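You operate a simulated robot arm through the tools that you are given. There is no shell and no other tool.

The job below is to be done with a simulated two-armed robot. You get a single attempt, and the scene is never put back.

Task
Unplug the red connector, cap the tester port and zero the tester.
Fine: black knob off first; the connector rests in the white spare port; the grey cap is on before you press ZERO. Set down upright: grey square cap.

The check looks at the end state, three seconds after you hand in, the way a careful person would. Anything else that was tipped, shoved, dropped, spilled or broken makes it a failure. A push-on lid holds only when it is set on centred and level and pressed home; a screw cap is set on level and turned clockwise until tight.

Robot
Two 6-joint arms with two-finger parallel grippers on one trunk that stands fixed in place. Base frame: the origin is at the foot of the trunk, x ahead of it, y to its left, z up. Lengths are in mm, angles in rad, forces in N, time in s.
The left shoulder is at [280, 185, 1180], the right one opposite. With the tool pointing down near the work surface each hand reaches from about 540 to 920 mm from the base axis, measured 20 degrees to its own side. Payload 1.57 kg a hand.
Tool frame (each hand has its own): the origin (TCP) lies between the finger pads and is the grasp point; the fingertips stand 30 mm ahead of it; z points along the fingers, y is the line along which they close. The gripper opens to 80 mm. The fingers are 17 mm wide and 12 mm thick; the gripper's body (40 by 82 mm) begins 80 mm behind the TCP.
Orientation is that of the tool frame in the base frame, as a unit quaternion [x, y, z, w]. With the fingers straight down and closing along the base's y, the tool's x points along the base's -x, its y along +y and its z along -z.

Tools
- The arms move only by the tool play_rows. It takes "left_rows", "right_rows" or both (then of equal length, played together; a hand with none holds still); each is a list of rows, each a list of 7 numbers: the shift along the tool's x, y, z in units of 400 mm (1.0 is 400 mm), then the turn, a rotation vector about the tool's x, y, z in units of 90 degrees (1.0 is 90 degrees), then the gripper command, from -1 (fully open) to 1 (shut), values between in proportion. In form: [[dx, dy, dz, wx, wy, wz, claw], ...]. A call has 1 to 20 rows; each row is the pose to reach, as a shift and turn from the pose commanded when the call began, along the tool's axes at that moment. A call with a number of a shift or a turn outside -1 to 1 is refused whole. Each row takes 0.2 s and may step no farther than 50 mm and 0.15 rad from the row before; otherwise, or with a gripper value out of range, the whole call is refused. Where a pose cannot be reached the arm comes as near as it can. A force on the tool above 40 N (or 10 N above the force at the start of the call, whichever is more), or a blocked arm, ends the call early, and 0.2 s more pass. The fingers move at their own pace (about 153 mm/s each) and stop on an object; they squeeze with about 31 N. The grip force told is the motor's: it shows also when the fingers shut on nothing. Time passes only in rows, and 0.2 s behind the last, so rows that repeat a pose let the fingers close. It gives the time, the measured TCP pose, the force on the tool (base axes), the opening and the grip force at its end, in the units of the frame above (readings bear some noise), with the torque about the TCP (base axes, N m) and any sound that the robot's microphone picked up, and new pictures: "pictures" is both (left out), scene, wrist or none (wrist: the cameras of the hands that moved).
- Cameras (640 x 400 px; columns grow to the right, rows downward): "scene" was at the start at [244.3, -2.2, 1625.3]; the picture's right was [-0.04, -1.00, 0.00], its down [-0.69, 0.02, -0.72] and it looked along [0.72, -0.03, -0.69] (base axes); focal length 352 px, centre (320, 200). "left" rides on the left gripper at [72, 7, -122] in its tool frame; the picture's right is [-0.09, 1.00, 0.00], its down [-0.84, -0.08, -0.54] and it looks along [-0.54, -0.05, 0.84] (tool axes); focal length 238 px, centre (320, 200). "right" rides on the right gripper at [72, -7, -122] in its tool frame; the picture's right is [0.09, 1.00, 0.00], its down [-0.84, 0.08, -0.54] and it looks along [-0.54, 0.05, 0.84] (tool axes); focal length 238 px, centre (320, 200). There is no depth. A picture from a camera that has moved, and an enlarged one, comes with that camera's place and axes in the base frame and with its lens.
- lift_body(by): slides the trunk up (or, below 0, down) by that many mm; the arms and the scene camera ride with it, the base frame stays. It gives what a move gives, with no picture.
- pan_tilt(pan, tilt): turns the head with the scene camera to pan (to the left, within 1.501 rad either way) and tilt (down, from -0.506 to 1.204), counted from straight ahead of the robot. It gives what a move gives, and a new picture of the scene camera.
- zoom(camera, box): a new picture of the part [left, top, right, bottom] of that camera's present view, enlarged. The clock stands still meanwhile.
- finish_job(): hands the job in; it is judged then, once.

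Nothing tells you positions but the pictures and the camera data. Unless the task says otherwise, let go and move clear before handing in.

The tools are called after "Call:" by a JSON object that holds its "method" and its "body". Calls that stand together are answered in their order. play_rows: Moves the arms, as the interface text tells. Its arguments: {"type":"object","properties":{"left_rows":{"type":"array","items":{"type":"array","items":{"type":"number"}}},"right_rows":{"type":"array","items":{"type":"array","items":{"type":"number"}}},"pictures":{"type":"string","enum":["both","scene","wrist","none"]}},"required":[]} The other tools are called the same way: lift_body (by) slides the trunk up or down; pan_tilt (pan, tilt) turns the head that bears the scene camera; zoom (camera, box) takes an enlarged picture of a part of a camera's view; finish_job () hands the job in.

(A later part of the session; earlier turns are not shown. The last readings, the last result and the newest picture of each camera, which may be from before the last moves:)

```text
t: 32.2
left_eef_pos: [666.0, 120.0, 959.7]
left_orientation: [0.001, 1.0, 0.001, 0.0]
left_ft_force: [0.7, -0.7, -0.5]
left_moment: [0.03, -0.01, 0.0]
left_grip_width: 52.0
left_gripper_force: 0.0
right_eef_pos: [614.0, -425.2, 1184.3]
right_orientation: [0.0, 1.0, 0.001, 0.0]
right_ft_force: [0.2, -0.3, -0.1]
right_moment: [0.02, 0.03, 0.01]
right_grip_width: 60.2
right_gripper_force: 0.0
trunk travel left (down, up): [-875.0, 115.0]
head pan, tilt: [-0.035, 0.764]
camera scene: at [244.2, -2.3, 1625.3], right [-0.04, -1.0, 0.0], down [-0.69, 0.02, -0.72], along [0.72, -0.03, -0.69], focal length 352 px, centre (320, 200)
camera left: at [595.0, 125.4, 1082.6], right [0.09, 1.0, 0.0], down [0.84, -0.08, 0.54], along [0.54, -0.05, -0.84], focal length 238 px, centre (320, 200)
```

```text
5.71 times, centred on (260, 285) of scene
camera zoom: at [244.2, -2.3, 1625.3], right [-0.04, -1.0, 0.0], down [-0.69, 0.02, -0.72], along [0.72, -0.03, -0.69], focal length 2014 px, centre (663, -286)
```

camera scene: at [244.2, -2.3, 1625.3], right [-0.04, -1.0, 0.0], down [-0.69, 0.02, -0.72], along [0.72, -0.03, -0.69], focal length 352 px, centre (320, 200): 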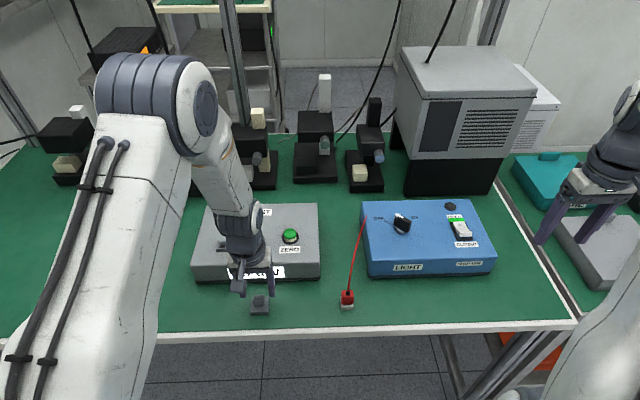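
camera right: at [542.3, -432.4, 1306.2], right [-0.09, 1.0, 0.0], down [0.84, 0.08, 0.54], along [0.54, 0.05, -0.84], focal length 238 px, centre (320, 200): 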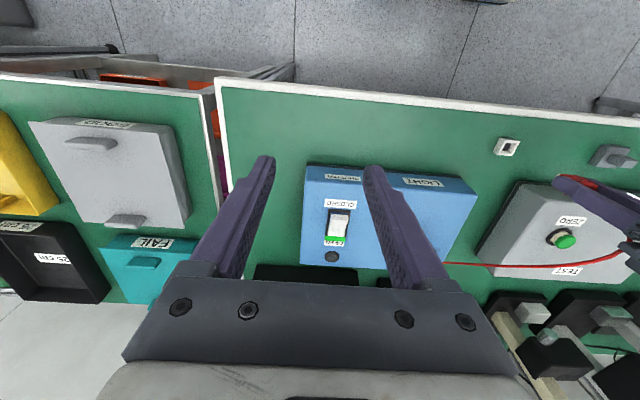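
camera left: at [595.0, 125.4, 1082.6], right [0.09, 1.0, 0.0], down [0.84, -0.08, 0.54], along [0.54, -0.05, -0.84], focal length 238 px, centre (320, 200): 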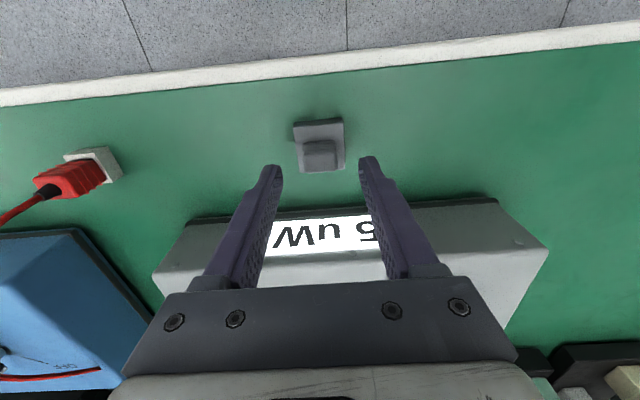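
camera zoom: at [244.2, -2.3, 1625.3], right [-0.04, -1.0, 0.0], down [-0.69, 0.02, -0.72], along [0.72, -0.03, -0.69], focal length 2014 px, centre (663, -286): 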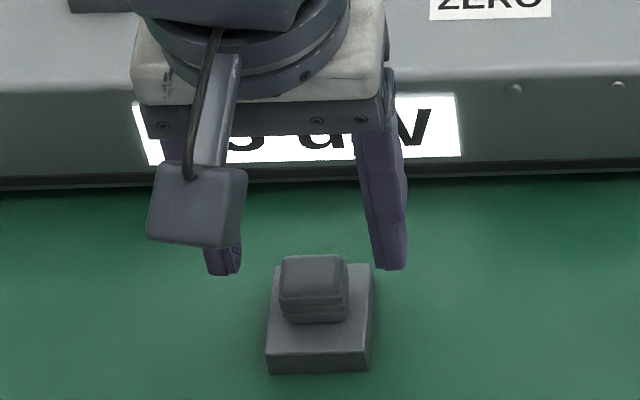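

The cap is about 2.7 mm nearer than the TCP axis. I'll correct that, descend to the grip height and check.

Call:
{"method": "play_rows", "body": {"left_rows": [[0.0065, 0, 0.0, 0, 0, 0, -0.3], [0.0065, 0, 0.03, 0, 0, 0, -0.3], [0.0065, 0, 0.06, 0, 0, 0, -0.3], [0.0065, 0, 0.071, 0, 0, 0, -0.3], [0.0065, 0, 0.071, 0, 0, 0, -0.3], [0.0065, 0, 0.071, 0, 0, 0, -0.3]]}}

Call:
{"method": "zoom", "body": {"camera": "left", "box": [240, 110, 400, 210]}}

Call:
{"method": "zoom", "body": {"camera": "scene", "box": [220, 250, 300, 320]}}

```text
t: 33.6
left_eef_pos: [664.3, 119.3, 931.6]
left_orientation: [0.0, 1.0, 0.0, 0.0]
left_ft_force: [0.9, 0.0, -0.1]
left_moment: [0.0, 0.0, 0.02]
left_grip_width: 52.0
left_gripper_force: 0.1
right_eef_pos: [614.5, -424.8, 1183.3]
right_orientation: [-0.001, 1.0, 0.0, 0.0]
right_ft_force: [0.4, -0.3, -1.1]
right_moment: [-0.01, -0.04, -0.03]
right_grip_width: 60.2
right_gripper_force: 0.1
trunk travel left (down, up): [-875.0, 115.0]
head pan, tilt: [-0.035, 0.764]
camera scene: at [244.3, -2.3, 1625.3], right [-0.04, -1.0, 0.0], down [-0.69, 0.02, -0.72], along [0.72, -0.03, -0.69], focal length 352 px, centre (320, 200)
camera left: at [591.6, 125.5, 1054.4], right [0.09, 1.0, 0.0], down [0.84, -0.08, 0.54], along [0.54, -0.05, -0.84], focal length 238 px, centre (320, 200)
```

scene: 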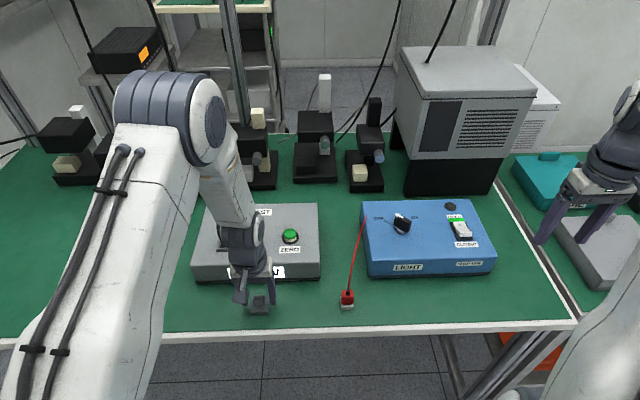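
left: 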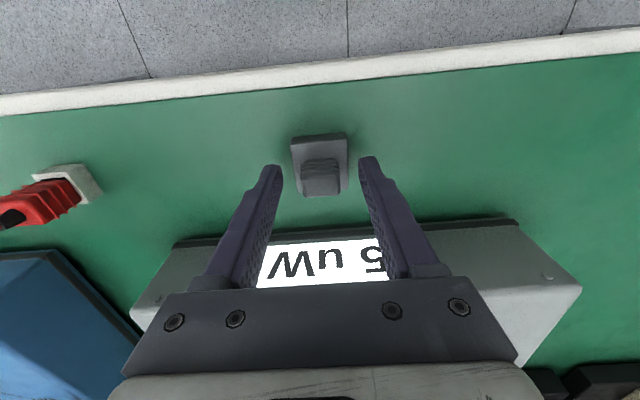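

```text
4.00 times, centred on (320, 160) of left
camera zoom: at [591.6, 125.5, 1054.4], right [0.09, 1.0, 0.0], down [0.84, -0.08, 0.54], along [0.54, -0.05, -0.84], focal length 953 px, centre (320, 360)
```

zoom: 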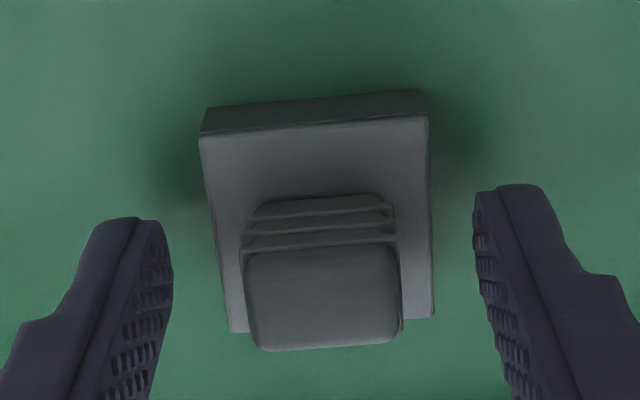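

```text
5.71 times, centred on (260, 285) of scene
camera zoom: at [244.3, -2.3, 1625.3], right [-0.04, -1.0, 0.0], down [-0.69, 0.02, -0.72], along [0.72, -0.03, -0.69], focal length 2014 px, centre (663, -286)
```

zoom: 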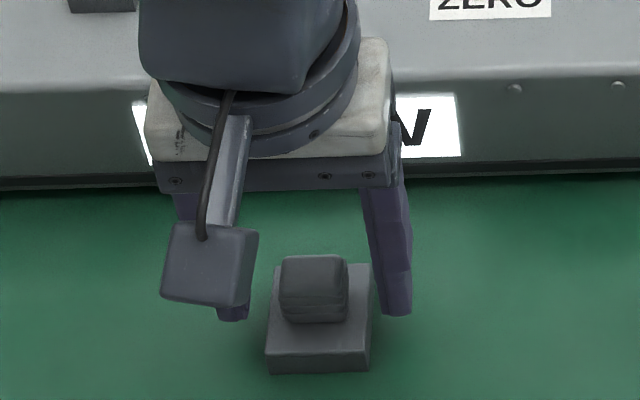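

The knob is well centred between the fingers. I'll close on it and lift slightly.

Call:
{"method": "play_rows", "body": {"left_rows": [[0, 0, 0, 0, 0, 0, 0], [0, 0, 0, 0, 0, 0, 0.5], [0, 0, 0, 0, 0, 0, 1], [0, 0, 0, 0, 0, 0, 1], [0, 0, 0, 0, 0, 0, 1]], "pictures": "wrist"}}

Call:
{"method": "zoom", "body": {"camera": "left", "box": [240, 110, 400, 210]}}

```text
t: 34.8
left_eef_pos: [663.4, 119.7, 931.3]
left_orientation: [0.0, 1.0, 0.0, 0.001]
left_ft_force: [-0.8, 1.0, 0.5]
left_moment: [-0.01, -0.02, -0.03]
left_grip_width: 22.5
left_gripper_force: 31.1
right_eef_pos: [615.4, -426.5, 1183.6]
right_orientation: [0.0, 1.0, 0.0, 0.0]
right_ft_force: [-0.7, 0.8, 0.4]
right_moment: [0.01, -0.02, 0.03]
right_grip_width: 60.1
right_gripper_force: 0.1
trunk travel left (down, up): [-875.0, 115.0]
head pan, tilt: [-0.035, 0.764]
camera left: at [591.6, 125.4, 1054.5], right [0.09, 1.0, 0.0], down [0.84, -0.08, 0.54], along [0.54, -0.05, -0.84], focal length 238 px, centre (320, 200)
```

left: 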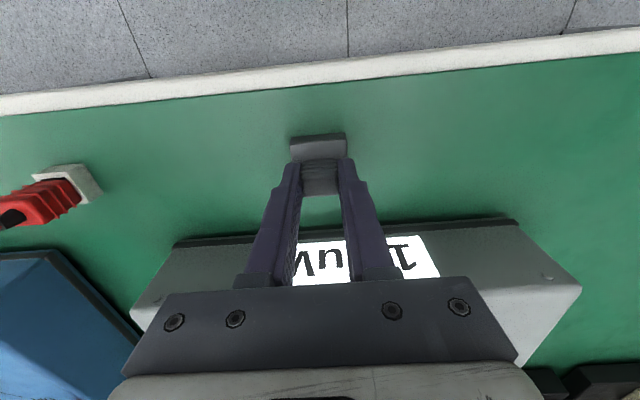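

```text
4.00 times, centred on (320, 160) of left
camera zoom: at [591.6, 125.4, 1054.5], right [0.09, 1.0, 0.0], down [0.84, -0.08, 0.54], along [0.54, -0.05, -0.84], focal length 953 px, centre (320, 360)
```

zoom: 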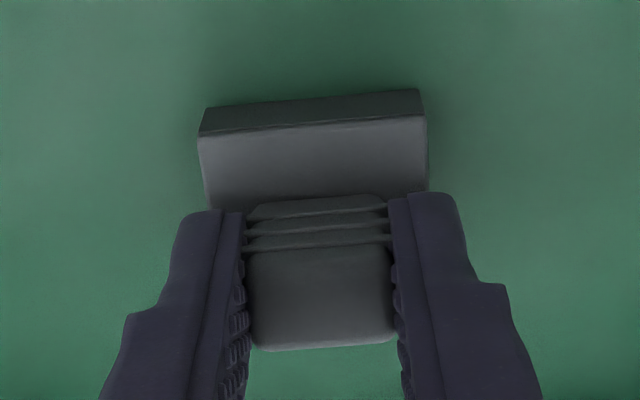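

I have the cap by its knob at 22.5 mm. I'll lift it and look underneath.

Call:
{"method": "play_rows", "body": {"left_rows": [[0, 0, -0.02, 0, 0, 0, 1], [0, 0, -0.06, 0, 0, 0, 1], [0, 0, -0.14, 0, 0, 0, 1], [0, 0, -0.24, 0, 0, 0, 1], [0, 0, -0.34, 0, 0, 0, 1], [0, 0, -0.43, 0, 0, 0, 1], [0, 0, -0.48, 0, 0, 0, 1]]}}

Call:
{"method": "zoom", "body": {"camera": "left", "box": [240, 110, 400, 210]}}

Call:
{"method": "zoom", "body": {"camera": "scene", "box": [200, 200, 300, 320]}}

Call:
{"method": "zoom", "body": {"camera": "right", "box": [500, 80, 640, 220]}}

```text
t: 36.4
left_eef_pos: [663.3, 117.2, 1124.1]
left_orientation: [0.0, 1.0, 0.0, -0.001]
left_ft_force: [-0.3, -0.1, -0.7]
left_moment: [0.02, -0.05, 0.01]
left_grip_width: 22.5
left_gripper_force: 31.1
right_eef_pos: [615.1, -424.8, 1184.2]
right_orientation: [0.0, 1.0, 0.0, 0.0]
right_ft_force: [-0.9, 0.3, -0.5]
right_moment: [-0.03, 0.01, 0.0]
right_grip_width: 59.9
right_gripper_force: 0.1
trunk travel left (down, up): [-875.0, 115.0]
head pan, tilt: [-0.035, 0.764]
camera scene: at [244.3, -2.3, 1625.3], right [-0.04, -1.0, 0.0], down [-0.69, 0.02, -0.72], along [0.72, -0.03, -0.69], focal length 352 px, centre (320, 200)
camera left: at [591.9, 123.3, 1246.7], right [0.09, 1.0, 0.0], down [0.84, -0.08, 0.54], along [0.54, -0.05, -0.84], focal length 238 px, centre (320, 200)
```

scene: 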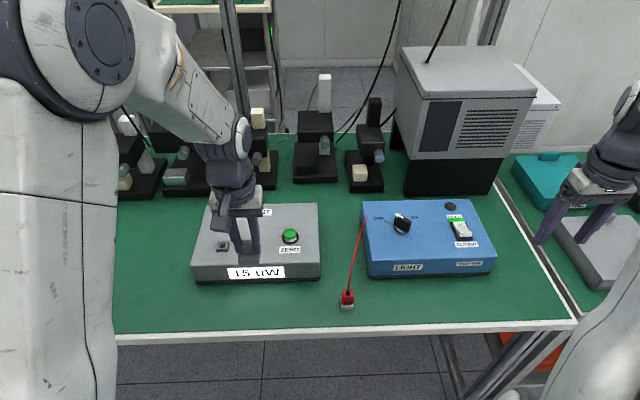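
left: 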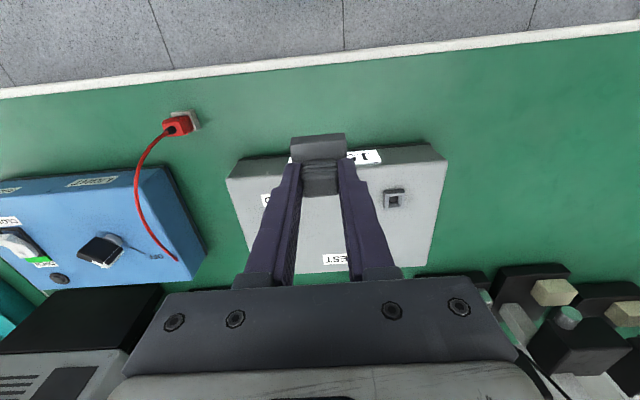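

```text
4.00 times, centred on (320, 160) of left
camera zoom: at [591.9, 123.3, 1246.7], right [0.09, 1.0, 0.0], down [0.84, -0.08, 0.54], along [0.54, -0.05, -0.84], focal length 953 px, centre (320, 360)
```

zoom: 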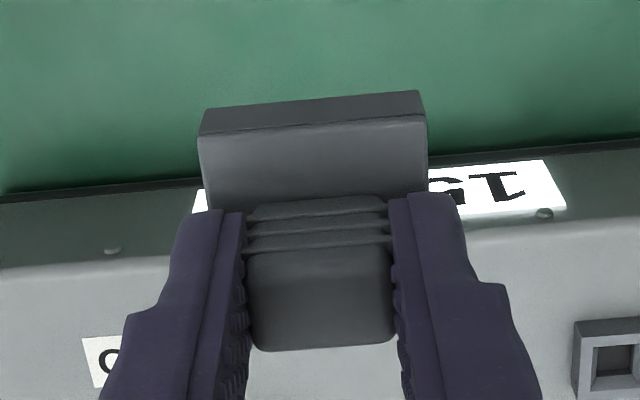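

```text
3.33 times, centred on (250, 260) of scene
camera zoom: at [244.3, -2.3, 1625.3], right [-0.04, -1.0, 0.0], down [-0.69, 0.02, -0.72], along [0.72, -0.03, -0.69], focal length 1174 px, centre (553, 0)
```

zoom: 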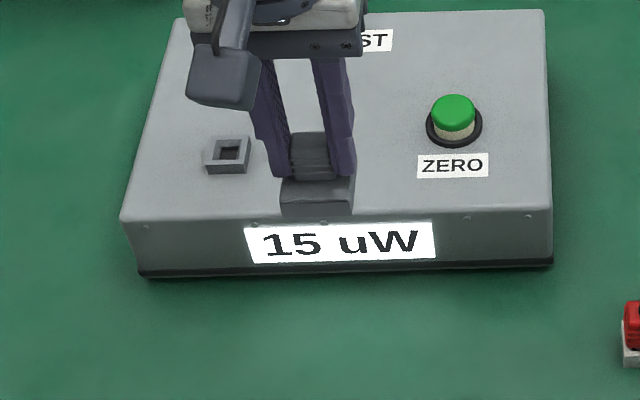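

```text
2.86 times, centred on (570, 150) of right
camera zoom: at [542.3, -432.3, 1306.3], right [-0.09, 1.0, 0.0], down [0.84, 0.08, 0.54], along [0.54, 0.05, -0.84], focal length 681 px, centre (-394, 343)
```

zoom: 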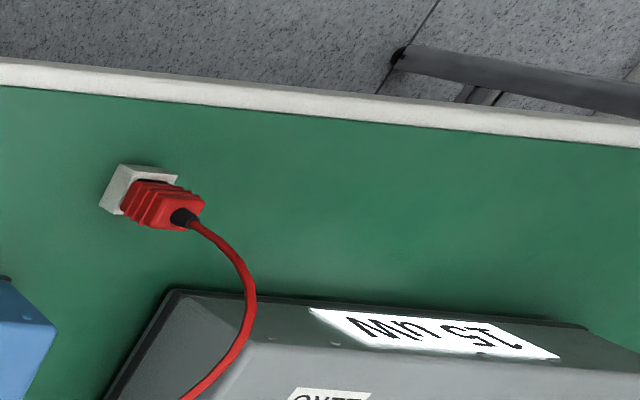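

The whole cap came up cleanly. I'll carry it over the tester port at height.

Call:
{"method": "play_rows", "body": {"left_rows": [[-0.057, 0.046, 0, 0, 0, 0, 1], [-0.114, 0.092, 0, 0, 0, 0, 1], [-0.17, 0.138, 0, 0, 0, 0, 1], [-0.227, 0.184, 0, 0, 0, 0, 1], [-0.284, 0.23, 0, 0, 0, 0, 1], [-0.284, 0.23, 0, 0, 0, 0, 1], [-0.284, 0.23, 0, 0, 0, 0, 1]]}}

Call:
{"method": "zoom", "body": {"camera": "left", "box": [240, 90, 400, 190]}}

Call:
{"method": "zoom", "body": {"camera": "scene", "box": [180, 180, 260, 260]}}

```text
t: 38.0
left_eef_pos: [776.5, 211.7, 1123.5]
left_orientation: [0.0, 1.0, 0.0, 0.0]
left_ft_force: [-0.3, 0.2, -0.2]
left_moment: [0.01, 0.0, -0.03]
left_grip_width: 22.7
left_gripper_force: 31.2
right_eef_pos: [615.3, -425.7, 1183.9]
right_orientation: [0.0, 1.0, -0.001, 0.0]
right_ft_force: [-0.4, 0.5, -0.1]
right_moment: [-0.03, 0.0, 0.04]
right_grip_width: 60.1
right_gripper_force: 0.0
trunk travel left (down, up): [-875.0, 115.0]
head pan, tilt: [-0.035, 0.764]
camera scene: at [244.2, -2.3, 1625.3], right [-0.04, -1.0, 0.0], down [-0.69, 0.02, -0.72], along [0.72, -0.03, -0.69], focal length 352 px, centre (320, 200)
camera left: at [706.0, 217.3, 1246.8], right [0.09, 1.0, 0.0], down [0.84, -0.08, 0.54], along [0.54, -0.05, -0.84], focal length 238 px, centre (320, 200)
```

scene: 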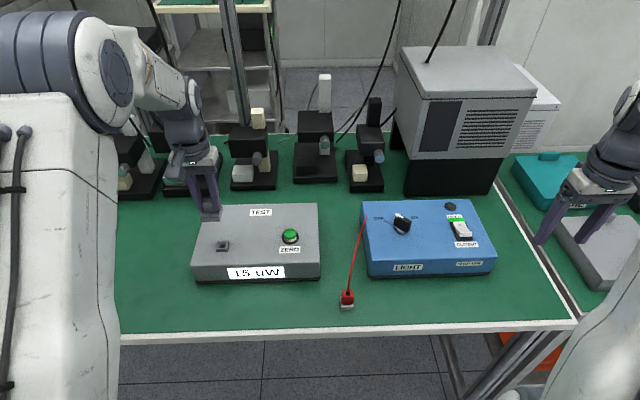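
left: 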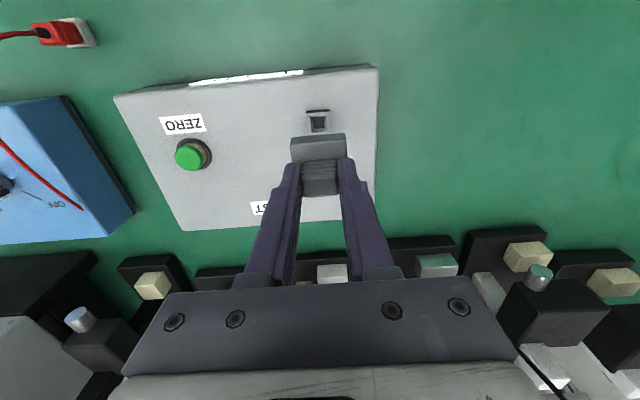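

```text
4.00 times, centred on (320, 140) of left
camera zoom: at [706.0, 217.3, 1246.8], right [0.09, 1.0, 0.0], down [0.84, -0.08, 0.54], along [0.54, -0.05, -0.84], focal length 953 px, centre (320, 440)
```

zoom: 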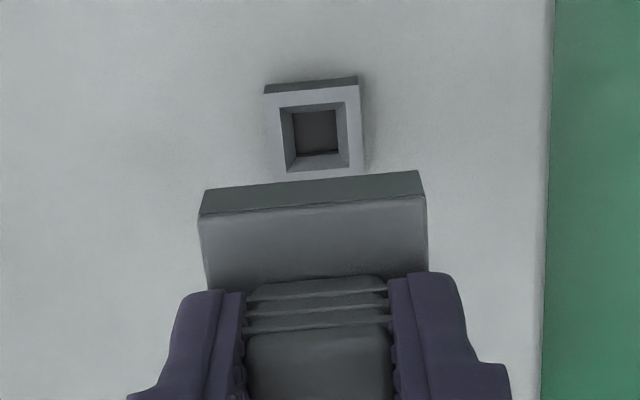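

```text
5.00 times, centred on (220, 220) of scene
camera zoom: at [244.2, -2.3, 1625.3], right [-0.04, -1.0, 0.0], down [-0.69, 0.02, -0.72], along [0.72, -0.03, -0.69], focal length 1762 px, centre (820, 100)
```

zoom: 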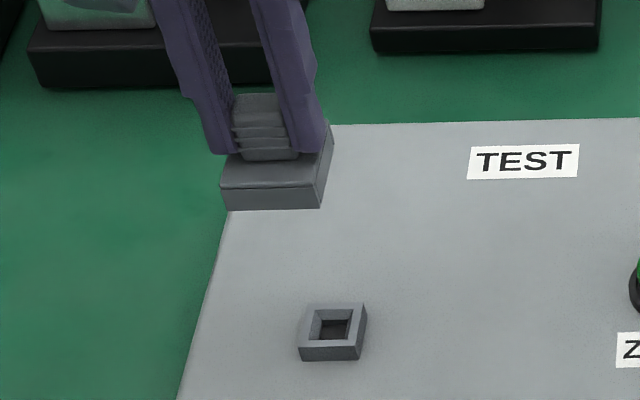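

The port is about 1.6 mm to -y of the cap axis. I'll correct and descend partway to where the port's front edge is still visible.

Call:
{"method": "play_rows", "body": {"left_rows": [[0.001, -0.004, 0.04, 0, 0, 0, 1], [0.001, -0.004, 0.08, 0, 0, 0, 1], [0.001, -0.004, 0.115, 0, 0, 0, 1], [0.001, -0.004, 0.13, 0, 0, 0, 1], [0.001, -0.004, 0.13, 0, 0, 0, 1], [0.001, -0.004, 0.13, 0, 0, 0, 1]]}}

Call:
{"method": "zoom", "body": {"camera": "left", "box": [260, 100, 380, 175]}}

Call:
{"method": "zoom", "body": {"camera": "scene", "box": [180, 190, 260, 260]}}

```text
t: 39.4
left_eef_pos: [775.7, 209.3, 1071.4]
left_orientation: [0.0, 1.0, 0.0, 0.001]
left_ft_force: [0.0, -0.8, -0.5]
left_moment: [-0.03, -0.02, -0.03]
left_grip_width: 22.3
left_gripper_force: 31.3
right_eef_pos: [615.3, -425.7, 1183.8]
right_orientation: [0.0, 1.0, 0.0, 0.0]
right_ft_force: [-0.6, 0.3, -0.4]
right_moment: [0.0, 0.02, -0.02]
right_grip_width: 60.0
right_gripper_force: 0.1
trunk travel left (down, up): [-875.0, 115.0]
head pan, tilt: [-0.035, 0.764]
camera scene: at [244.3, -2.3, 1625.3], right [-0.04, -1.0, 0.0], down [-0.69, 0.02, -0.72], along [0.72, -0.03, -0.69], focal length 352 px, centre (320, 200)
camera left: at [704.0, 215.4, 1194.2], right [0.09, 1.0, 0.0], down [0.84, -0.08, 0.54], along [0.54, -0.05, -0.84], focal length 238 px, centre (320, 200)
```

scene: 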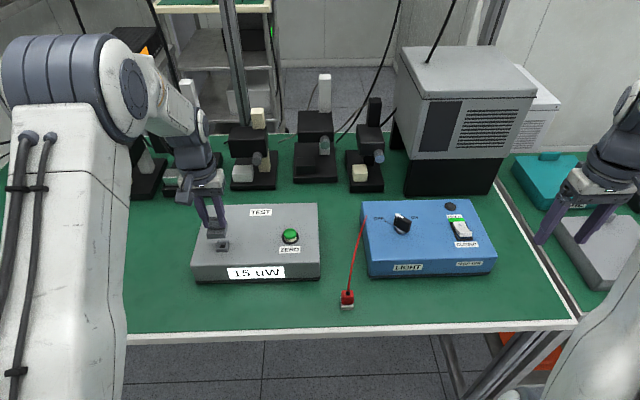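
left: 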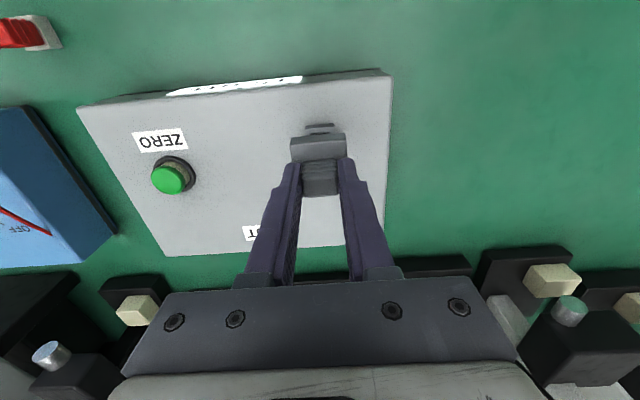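

```text
5.33 times, centred on (320, 138) of left
camera zoom: at [704.0, 215.4, 1194.2], right [0.09, 1.0, 0.0], down [0.84, -0.08, 0.54], along [0.54, -0.05, -0.84], focal length 1271 px, centre (320, 533)
```

zoom: 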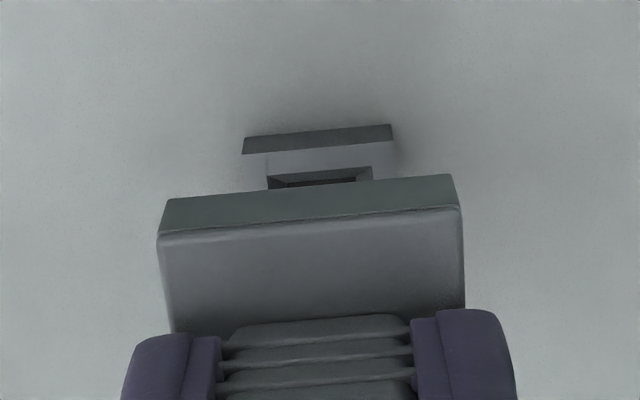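

```text
5.71 times, centred on (220, 225) of scene
camera zoom: at [244.3, -2.3, 1625.3], right [-0.04, -1.0, 0.0], down [-0.69, 0.02, -0.72], along [0.72, -0.03, -0.69], focal length 2014 px, centre (891, 57)
```

zoom: 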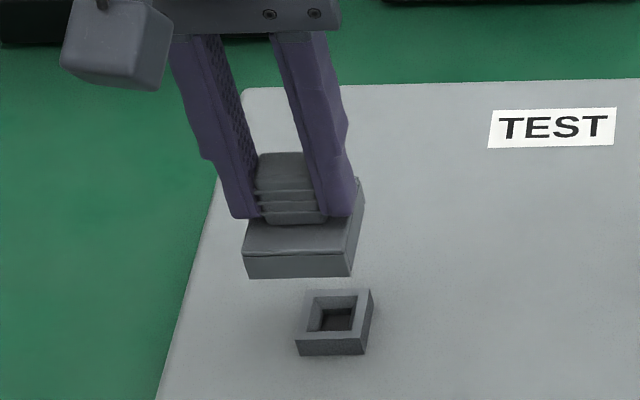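

The cap needs about 1.5 mm more in +x. I'll correct and lower to just above the port.

Call:
{"method": "play_rows", "body": {"left_rows": [[-0.004, 0, 0.0, 0, 0, 0, 1], [-0.004, 0, 0.03, 0, 0, 0, 1], [-0.004, 0, 0.06, 0, 0, 0, 1], [-0.004, 0, 0.09, 0, 0, 0, 1], [-0.004, 0, 0.09, 0, 0, 0, 1], [-0.004, 0, 0.09, 0, 0, 0, 1]]}}

Call:
{"method": "zoom", "body": {"camera": "left", "box": [260, 100, 380, 175]}}

Call:
{"method": "zoom", "body": {"camera": "scene", "box": [190, 205, 250, 255]}}

```text
t: 40.8
left_eef_pos: [776.5, 209.3, 1035.9]
left_orientation: [0.0, 1.0, 0.0, 0.001]
left_ft_force: [0.4, -0.2, -0.1]
left_moment: [-0.01, -0.02, -0.01]
left_grip_width: 22.5
left_gripper_force: 30.9
right_eef_pos: [615.6, -425.0, 1184.4]
right_orientation: [0.0, 1.0, 0.0, 0.0]
right_ft_force: [-0.3, -0.1, -0.5]
right_moment: [-0.03, 0.04, 0.02]
right_grip_width: 60.0
right_gripper_force: 0.1
trunk travel left (down, up): [-875.0, 115.0]
head pan, tilt: [-0.035, 0.764]
camera scene: at [244.3, -2.3, 1625.3], right [-0.04, -1.0, 0.0], down [-0.69, 0.02, -0.72], along [0.72, -0.03, -0.69], focal length 352 px, centre (320, 200)
camera left: at [705.2, 215.9, 1158.3], right [0.09, 1.0, 0.0], down [0.84, -0.08, 0.54], along [0.54, -0.05, -0.84], focal length 238 px, centre (320, 200)
```

scene: 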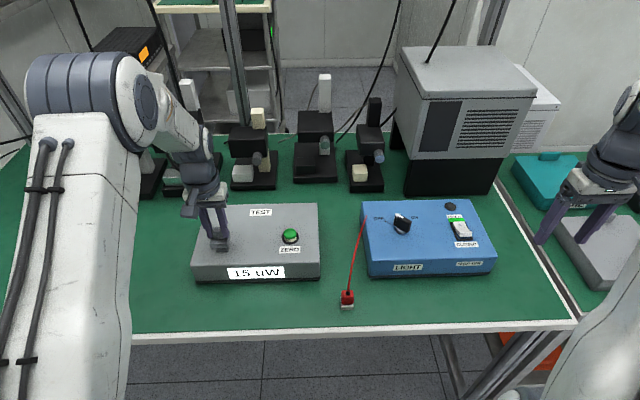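
left: 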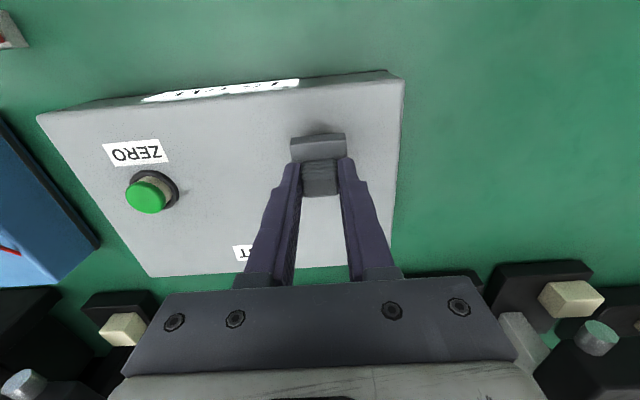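

```text
5.33 times, centred on (320, 138) of left
camera zoom: at [705.2, 215.9, 1158.3], right [0.09, 1.0, 0.0], down [0.84, -0.08, 0.54], along [0.54, -0.05, -0.84], focal length 1271 px, centre (320, 533)
```

zoom: 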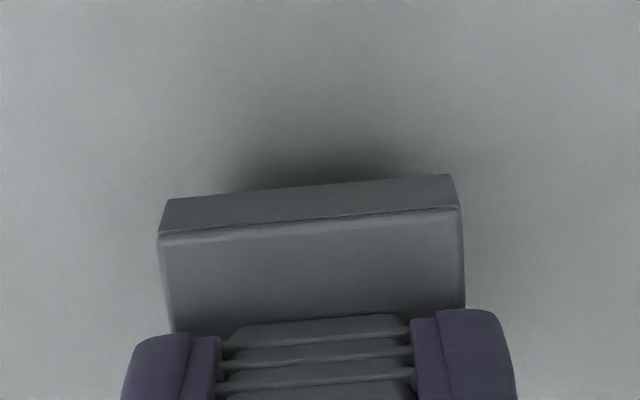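

```text
8.00 times, centred on (220, 230) of scene
camera zoom: at [244.3, -2.3, 1625.3], right [-0.04, -1.0, 0.0], down [-0.69, 0.02, -0.72], along [0.72, -0.03, -0.69], focal length 2819 px, centre (1120, -40)
```

zoom: 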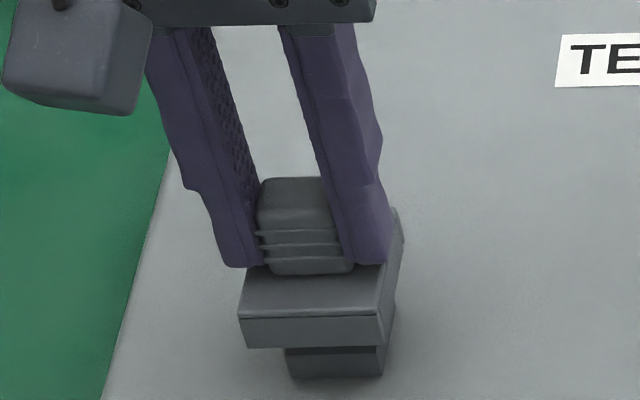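

The cap is aligned within about half a millimetre. I'll lower slowly onto the port while watching the force.

Call:
{"method": "play_rows", "body": {"left_rows": [[-0.001, -0.0015, 0.015, 0, 0, 0, 1], [-0.001, -0.0015, 0.028, 0, 0, 0, 1], [-0.001, -0.0015, 0.034, 0, 0, 0, 1], [-0.001, -0.0015, 0.039, 0, 0, 0, 1], [-0.001, -0.0015, 0.044, 0, 0, 0, 1], [-0.001, -0.0015, 0.049, 0, 0, 0, 1], [-0.001, -0.0015, 0.053, 0, 0, 0, 1]]}}

Call:
{"method": "zoom", "body": {"camera": "scene", "box": [190, 205, 250, 255]}}

Call:
{"method": "zoom", "body": {"camera": "left", "box": [260, 100, 380, 175]}}

```text
t: 42.4
left_eef_pos: [777.9, 209.5, 1014.2]
left_orientation: [0.0, 1.0, 0.001, 0.0]
left_ft_force: [-0.1, 0.4, -0.3]
left_moment: [0.0, 0.01, 0.01]
left_grip_width: 22.3
left_gripper_force: 31.2
right_eef_pos: [613.8, -424.9, 1183.7]
right_orientation: [0.001, 1.0, 0.001, 0.0]
right_ft_force: [0.6, 0.0, -0.5]
right_moment: [0.04, -0.02, 0.01]
right_grip_width: 59.9
right_gripper_force: 0.1
trunk travel left (down, up): [-875.0, 115.0]
head pan, tilt: [-0.035, 0.764]
camera scene: at [244.3, -2.3, 1625.3], right [-0.04, -1.0, 0.0], down [-0.69, 0.02, -0.72], along [0.72, -0.03, -0.69], focal length 352 px, centre (320, 200)
camera left: at [706.3, 214.4, 1137.5], right [0.09, 1.0, 0.0], down [0.84, -0.08, 0.54], along [0.54, -0.05, -0.84], focal length 238 px, centre (320, 200)
```

scene: 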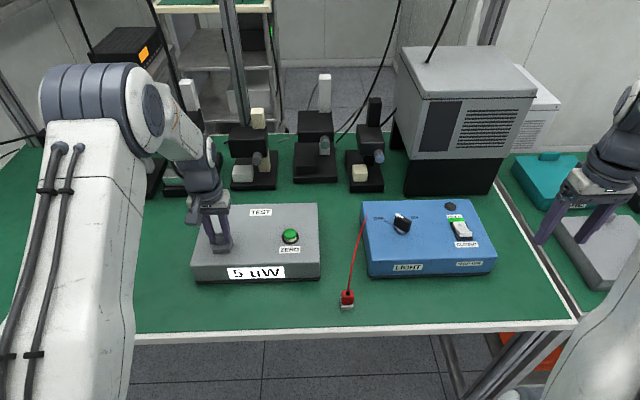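
left: 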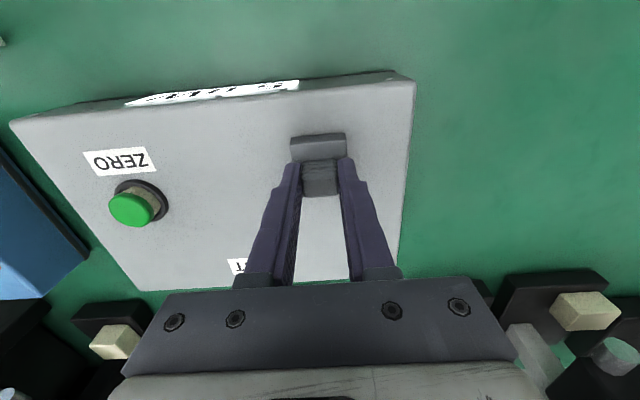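

```text
8.00 times, centred on (220, 230) of scene
camera zoom: at [244.3, -2.3, 1625.3], right [-0.04, -1.0, 0.0], down [-0.69, 0.02, -0.72], along [0.72, -0.03, -0.69], focal length 2819 px, centre (1120, -40)
```

zoom: 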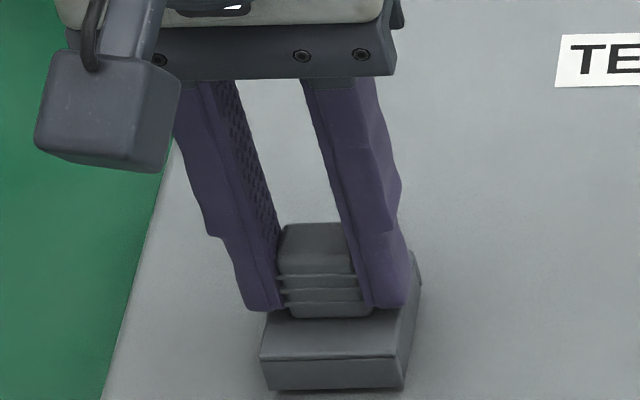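

```text
5.33 times, centred on (320, 138) of left
camera zoom: at [706.3, 214.4, 1137.5], right [0.09, 1.0, 0.0], down [0.84, -0.08, 0.54], along [0.54, -0.05, -0.84], focal length 1271 px, centre (320, 533)
```

zoom: 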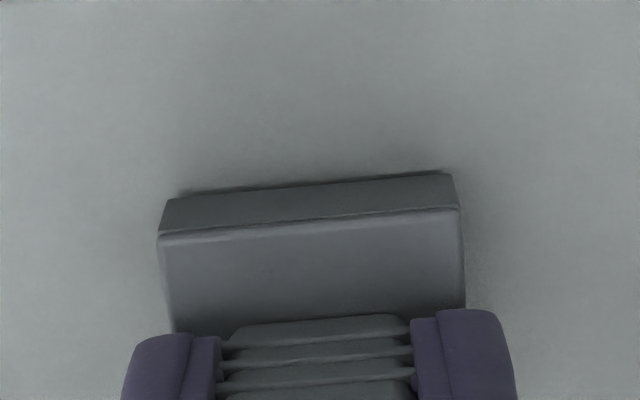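

The cap has slipped over the port with no side force, and the display fell to 5 uW. I'll keep pressing down until it's home.

Call:
{"method": "play_rows", "body": {"left_rows": [[0, 0, 0.004, 0, 0, 0, 1], [0, 0, 0.008, 0, 0, 0, 1], [0, 0, 0.011, 0, 0, 0, 1], [0, 0, 0.014, 0, 0, 0, 1], [0, 0, 0.016, 0, 0, 0, 1]], "pictures": "wrist"}}

Call:
{"method": "zoom", "body": {"camera": "scene", "box": [190, 205, 250, 255]}}

```text
t: 43.6
left_eef_pos: [777.0, 208.8, 1009.3]
left_orientation: [0.0, 1.0, 0.0, 0.002]
left_ft_force: [-4.3, -1.5, 24.5]
left_moment: [-0.05, 0.13, 0.0]
left_grip_width: 22.4
left_gripper_force: 30.9
right_eef_pos: [613.8, -426.1, 1185.0]
right_orientation: [-0.001, 1.0, 0.0, 0.001]
right_ft_force: [0.4, -0.7, 0.4]
right_moment: [0.01, 0.04, 0.0]
right_grip_width: 60.0
right_gripper_force: 0.0
trunk travel left (down, up): [-875.0, 115.0]
head pan, tilt: [-0.035, 0.764]
camera left: at [706.1, 214.8, 1132.9], right [0.09, 1.0, 0.0], down [0.83, -0.08, 0.55], along [0.54, -0.05, -0.84], focal length 238 px, centre (320, 200)
```

left: 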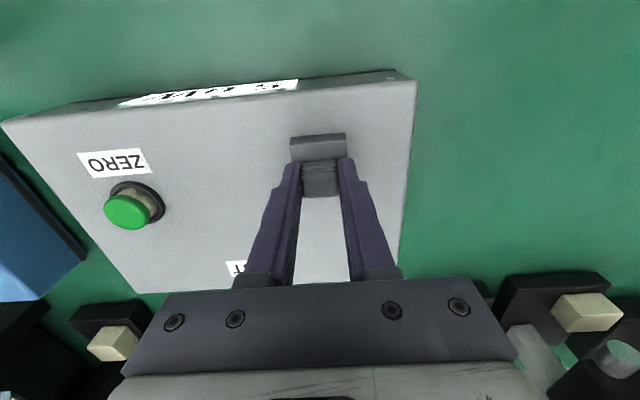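

```text
8.00 times, centred on (220, 230) of scene
camera zoom: at [242.7, -2.7, 1625.9], right [-0.04, -1.0, 0.0], down [-0.69, 0.02, -0.72], along [0.72, -0.03, -0.69], focal length 2819 px, centre (1120, -40)
```

zoom: 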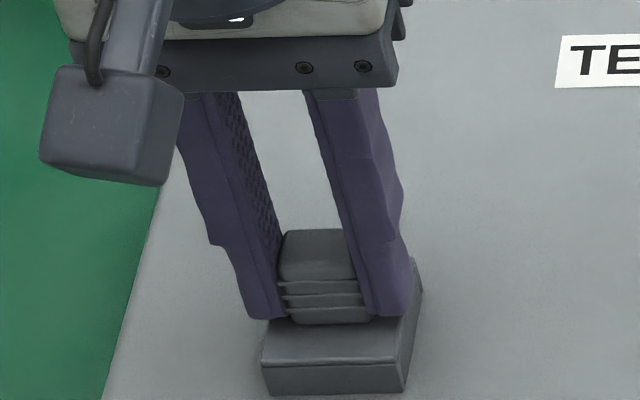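

Contact is 24.5 N with the cap bottom level with the box top. I'll press a little more to be sure it's home.

Call:
{"method": "play_rows", "body": {"left_rows": [[0, 0, 0.002, 0, 0, 0, 1], [0, 0, 0.003, 0, 0, 0, 1], [0, 0, 0.003, 0, 0, 0, 1]], "pictures": "none"}}

```text
t: 44.4
left_eef_pos: [778.1, 208.9, 1008.4]
left_orientation: [0.0, 1.0, 0.0, 0.003]
left_ft_force: [2.6, 1.6, 25.1]
left_moment: [0.01, -0.18, 0.0]
left_grip_width: 22.6
left_gripper_force: 31.1
right_eef_pos: [615.2, -425.5, 1184.1]
right_orientation: [-0.001, 1.0, 0.0, 0.0]
right_ft_force: [1.1, 0.2, 0.1]
right_moment: [0.02, 0.0, 0.01]
right_grip_width: 59.8
right_gripper_force: 0.0
trunk travel left (down, up): [-875.0, 115.0]
head pan, tilt: [-0.035, 0.764]
```

Call:
{"method": "play_rows", "body": {"left_rows": [[0, 0, -0.002, 0, 0, 0, 1], [0, 0, -0.003, 0, 0, 0, 0.5], [0, 0, -0.003, 0, 0, 0, 0], [0, 0, -0.003, 0, 0, 0, -0.2], [0, 0, -0.003, 0, 0, 0, -0.3], [0, 0, -0.003, 0, 0, 0, -0.3]]}}

Call:
{"method": "zoom", "body": {"camera": "left", "box": [260, 110, 380, 210]}}

Call:
{"method": "zoom", "body": {"camera": "scene", "box": [190, 210, 250, 260]}}

```text
t: 45.8
left_eef_pos: [776.7, 209.9, 1007.7]
left_orientation: [0.0, 1.0, -0.001, 0.0]
left_ft_force: [0.0, 0.7, -0.1]
left_moment: [-0.06, -0.01, -0.01]
left_grip_width: 51.9
left_gripper_force: 0.2
right_eef_pos: [614.7, -425.4, 1183.2]
right_orientation: [0.0, 1.0, 0.0, 0.0]
right_ft_force: [-0.5, 0.5, -0.1]
right_moment: [0.0, 0.0, 0.0]
right_grip_width: 60.0
right_gripper_force: 0.0
trunk travel left (down, up): [-875.0, 115.0]
head pan, tilt: [-0.035, 0.764]
camera scene: at [244.3, -2.2, 1625.3], right [-0.04, -1.0, 0.0], down [-0.69, 0.02, -0.72], along [0.72, -0.03, -0.69], focal length 352 px, centre (320, 200)
camera left: at [705.7, 215.2, 1130.7], right [0.09, 1.0, 0.0], down [0.84, -0.08, 0.54], along [0.54, -0.05, -0.84], focal length 238 px, centre (320, 200)
```

scene: 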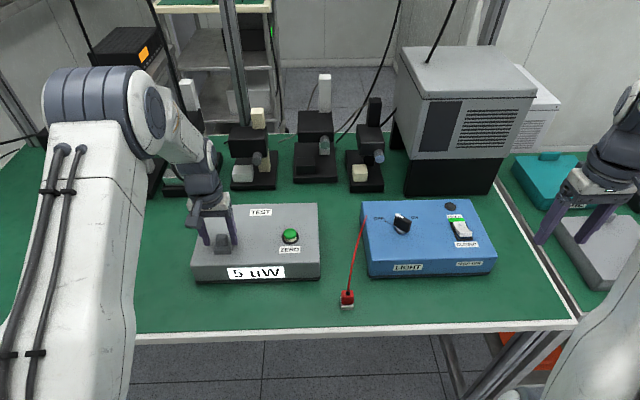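
left: 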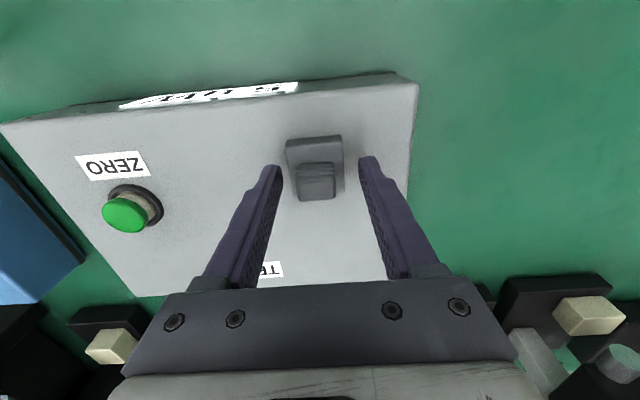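

```text
4.00 times, centred on (320, 160) of left
camera zoom: at [705.7, 215.2, 1130.7], right [0.09, 1.0, 0.0], down [0.84, -0.08, 0.54], along [0.54, -0.05, -0.84], focal length 953 px, centre (320, 360)
```

zoom: 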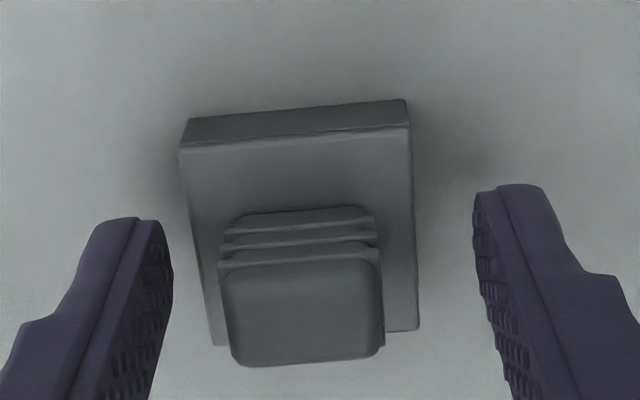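

```text
8.00 times, centred on (220, 235) of scene
camera zoom: at [244.3, -2.2, 1625.3], right [-0.04, -1.0, 0.0], down [-0.69, 0.02, -0.72], along [0.72, -0.03, -0.69], focal length 2819 px, centre (1120, -80)
```

zoom: 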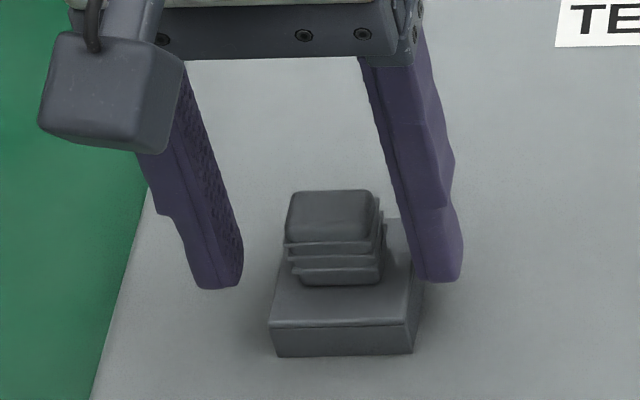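

The cap shifted slightly as the fingers opened. I'll rise clear and inspect whether it sits centred and level.

Call:
{"method": "play_rows", "body": {"left_rows": [[0, 0, -0.05, 0, 0, 0, -0.4], [0, 0, -0.12, 0, 0, 0, -0.4], [0, 0, -0.2, 0, 0, 0, -0.4], [0, 0, -0.22, 0, 0, 0, -0.4], [0, 0, -0.22, 0, 0, 0, -0.4]]}}

Call:
{"method": "zoom", "body": {"camera": "left", "box": [270, 85, 370, 160]}}

Call:
{"method": "zoom", "body": {"camera": "scene", "box": [195, 215, 245, 255]}}

Call:
{"method": "zoom", "body": {"camera": "scene", "box": [180, 180, 340, 290]}}

```text
t: 47.0
left_eef_pos: [778.2, 208.6, 1096.2]
left_orientation: [0.0, 1.0, 0.0, 0.001]
left_ft_force: [0.2, -0.1, 0.4]
left_moment: [0.01, 0.01, 0.0]
left_grip_width: 56.2
left_gripper_force: 0.2
right_eef_pos: [615.0, -424.1, 1184.1]
right_orientation: [0.001, 1.0, 0.0, 0.0]
right_ft_force: [0.1, -0.2, -0.7]
right_moment: [0.01, 0.0, 0.0]
right_grip_width: 60.0
right_gripper_force: 0.0
trunk travel left (down, up): [-875.0, 115.0]
head pan, tilt: [-0.035, 0.764]
camera scene: at [244.3, -2.3, 1625.3], right [-0.04, -1.0, 0.0], down [-0.69, 0.02, -0.72], along [0.72, -0.03, -0.69], focal length 352 px, centre (320, 200)
camera left: at [706.3, 214.8, 1219.2], right [0.09, 1.0, 0.0], down [0.84, -0.08, 0.54], along [0.54, -0.05, -0.84], focal length 238 px, centre (320, 200)
```

scene: 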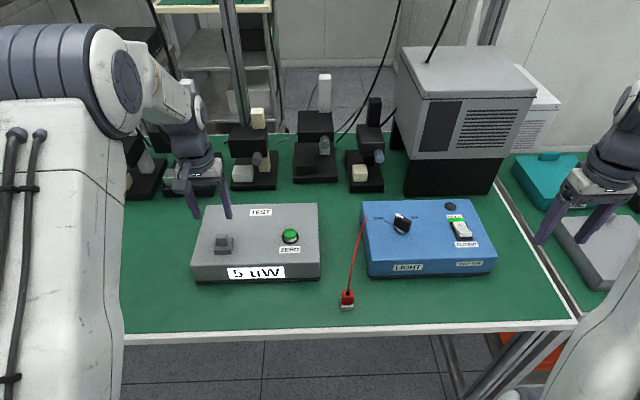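
left: 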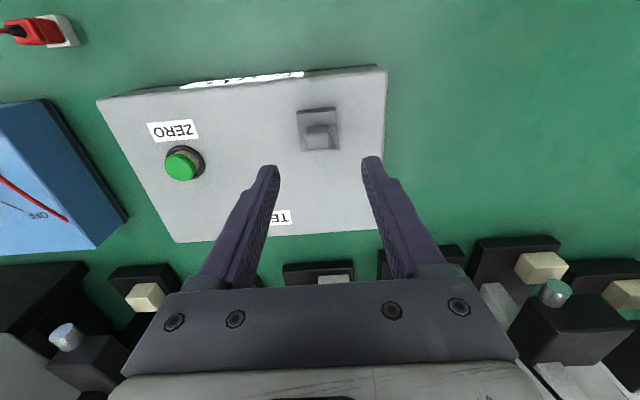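

```text
5.33 times, centred on (320, 122) of left
camera zoom: at [706.3, 214.8, 1219.2], right [0.09, 1.0, 0.0], down [0.84, -0.08, 0.54], along [0.54, -0.05, -0.84], focal length 1271 px, centre (320, 613)
```

zoom: 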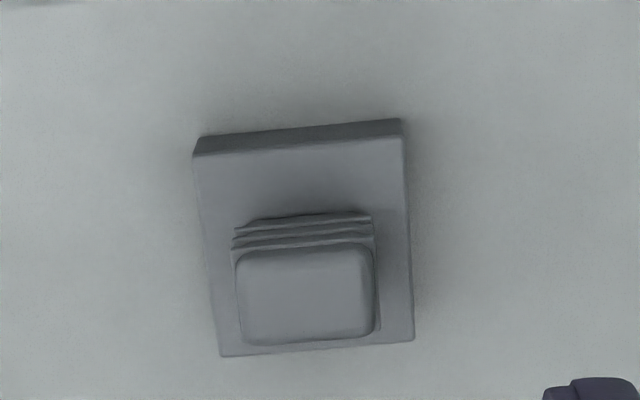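

```text
10.00 times, centred on (220, 235) of scene
camera zoom: at [244.3, -2.3, 1625.3], right [-0.04, -1.0, 0.0], down [-0.69, 0.02, -0.72], along [0.72, -0.03, -0.69], focal length 3524 px, centre (1320, -150)
```

zoom: 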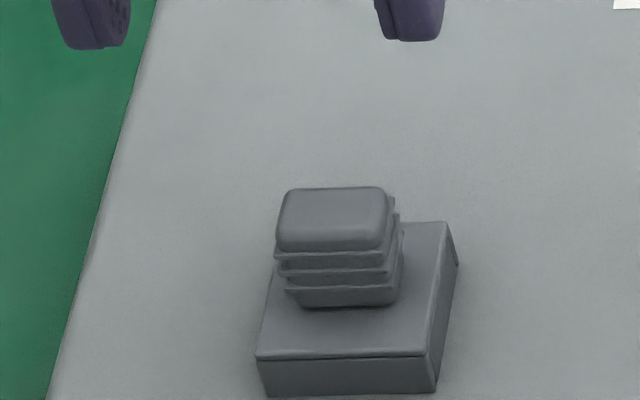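

```text
3.64 times, centred on (260, 235) of scene
camera zoom: at [244.3, -2.3, 1625.3], right [-0.04, -1.0, 0.0], down [-0.69, 0.02, -0.72], along [0.72, -0.03, -0.69], focal length 1281 px, centre (538, 73)
```

zoom: 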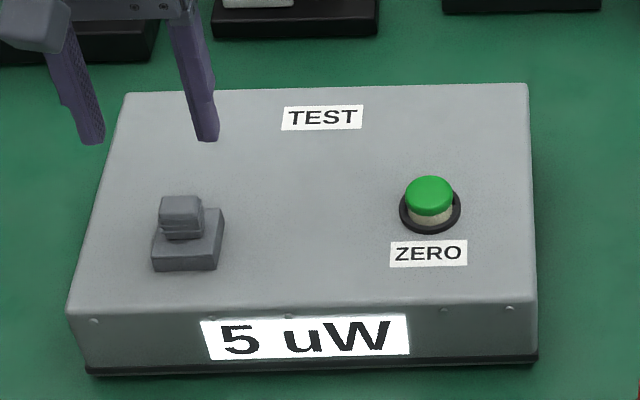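

The cap sits level and fully down, but about 3 mm off to -y of the port centre; it moved when I let go. I'll regrip it where it is, centre it, press, and release more gently.

Call:
{"method": "play_rows", "body": {"left_rows": [[0, -0.0075, 0.06, 0, 0, 0, -0.3], [0, -0.0075, 0.12, 0, 0, 0, -0.3], [0, -0.0075, 0.17, 0, 0, 0, -0.3], [0, -0.0075, 0.2, 0, 0, 0, -0.3], [0, -0.0075, 0.217, 0, 0, 0, -0.3], [0, -0.0075, 0.217, 0, 0, 0, -0.3], [0, -0.0075, 0.217, 0, 0, 0, -0.3]], "pictures": "wrist"}}

Call:
{"method": "zoom", "body": {"camera": "left", "box": [260, 110, 380, 210]}}

```text
t: 48.6
left_eef_pos: [779.5, 205.1, 1009.7]
left_orientation: [0.0, 1.0, -0.001, 0.001]
left_ft_force: [0.5, 0.2, -0.3]
left_moment: [-0.01, 0.01, 0.01]
left_grip_width: 51.9
left_gripper_force: 0.0
right_eef_pos: [615.1, -424.7, 1183.4]
right_orientation: [0.0, 1.0, 0.001, 0.0]
right_ft_force: [0.0, -0.8, -0.4]
right_moment: [0.02, 0.01, -0.02]
right_grip_width: 60.1
right_gripper_force: 0.1
trunk travel left (down, up): [-875.0, 115.0]
head pan, tilt: [-0.035, 0.764]
camera left: at [706.7, 211.7, 1131.6], right [0.09, 1.0, 0.0], down [0.84, -0.08, 0.54], along [0.54, -0.05, -0.84], focal length 238 px, centre (320, 200)
```

left: 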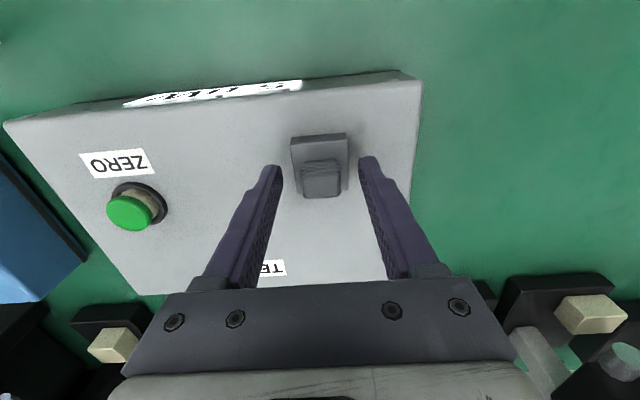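

```text
4.00 times, centred on (320, 160) of left
camera zoom: at [706.7, 211.7, 1131.6], right [0.09, 1.0, 0.0], down [0.84, -0.08, 0.54], along [0.54, -0.05, -0.84], focal length 953 px, centre (320, 360)
```

zoom: 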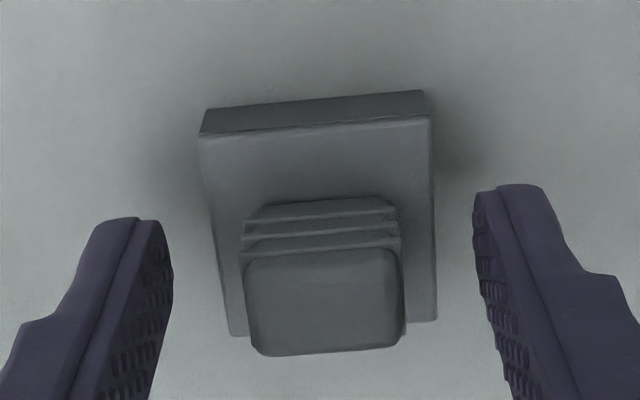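

The cap is centred between the fingers again. I'll close and nudge it toward the port centre while watching the force.

Call:
{"method": "play_rows", "body": {"left_rows": [[0, 0, 0, 0, 0, 0, 0.2], [0, 0, 0, 0, 0, 0, 0.5], [0, 0, 0, 0, 0, 0, 1], [0, 0, 0, 0, 0, 0, 1], [0, 0, 0, 0, 0, 0, 1], [0.0008, 0.003, 0, 0, 0, 0, 1], [0.0008, 0.003, 0, 0, 0, 0, 1]], "pictures": "wrist"}}

```text
t: 50.2
left_eef_pos: [777.4, 207.8, 1009.0]
left_orientation: [0.001, 1.0, -0.001, 0.0]
left_ft_force: [-0.2, 0.5, 0.7]
left_moment: [0.03, 0.0, 0.0]
left_grip_width: 22.3
left_gripper_force: 30.8
right_eef_pos: [615.9, -426.0, 1183.3]
right_orientation: [0.0, 1.0, 0.001, 0.0]
right_ft_force: [0.0, 0.7, -0.1]
right_moment: [-0.01, 0.01, -0.02]
right_grip_width: 59.9
right_gripper_force: 0.1
trunk travel left (down, up): [-875.0, 115.0]
head pan, tilt: [-0.035, 0.764]
camera left: at [706.1, 213.0, 1132.0], right [0.09, 1.0, 0.0], down [0.84, -0.08, 0.54], along [0.54, -0.05, -0.84], focal length 238 px, centre (320, 200)
```

left: 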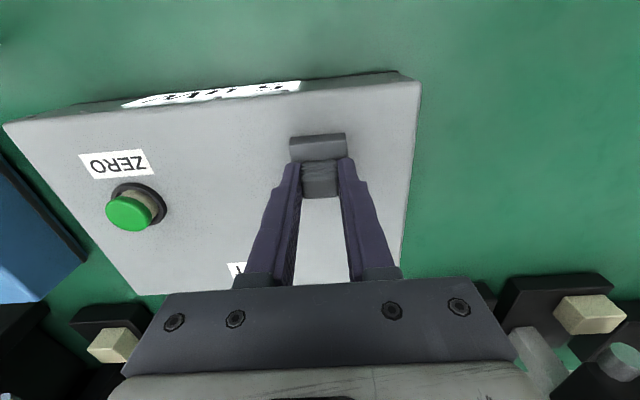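

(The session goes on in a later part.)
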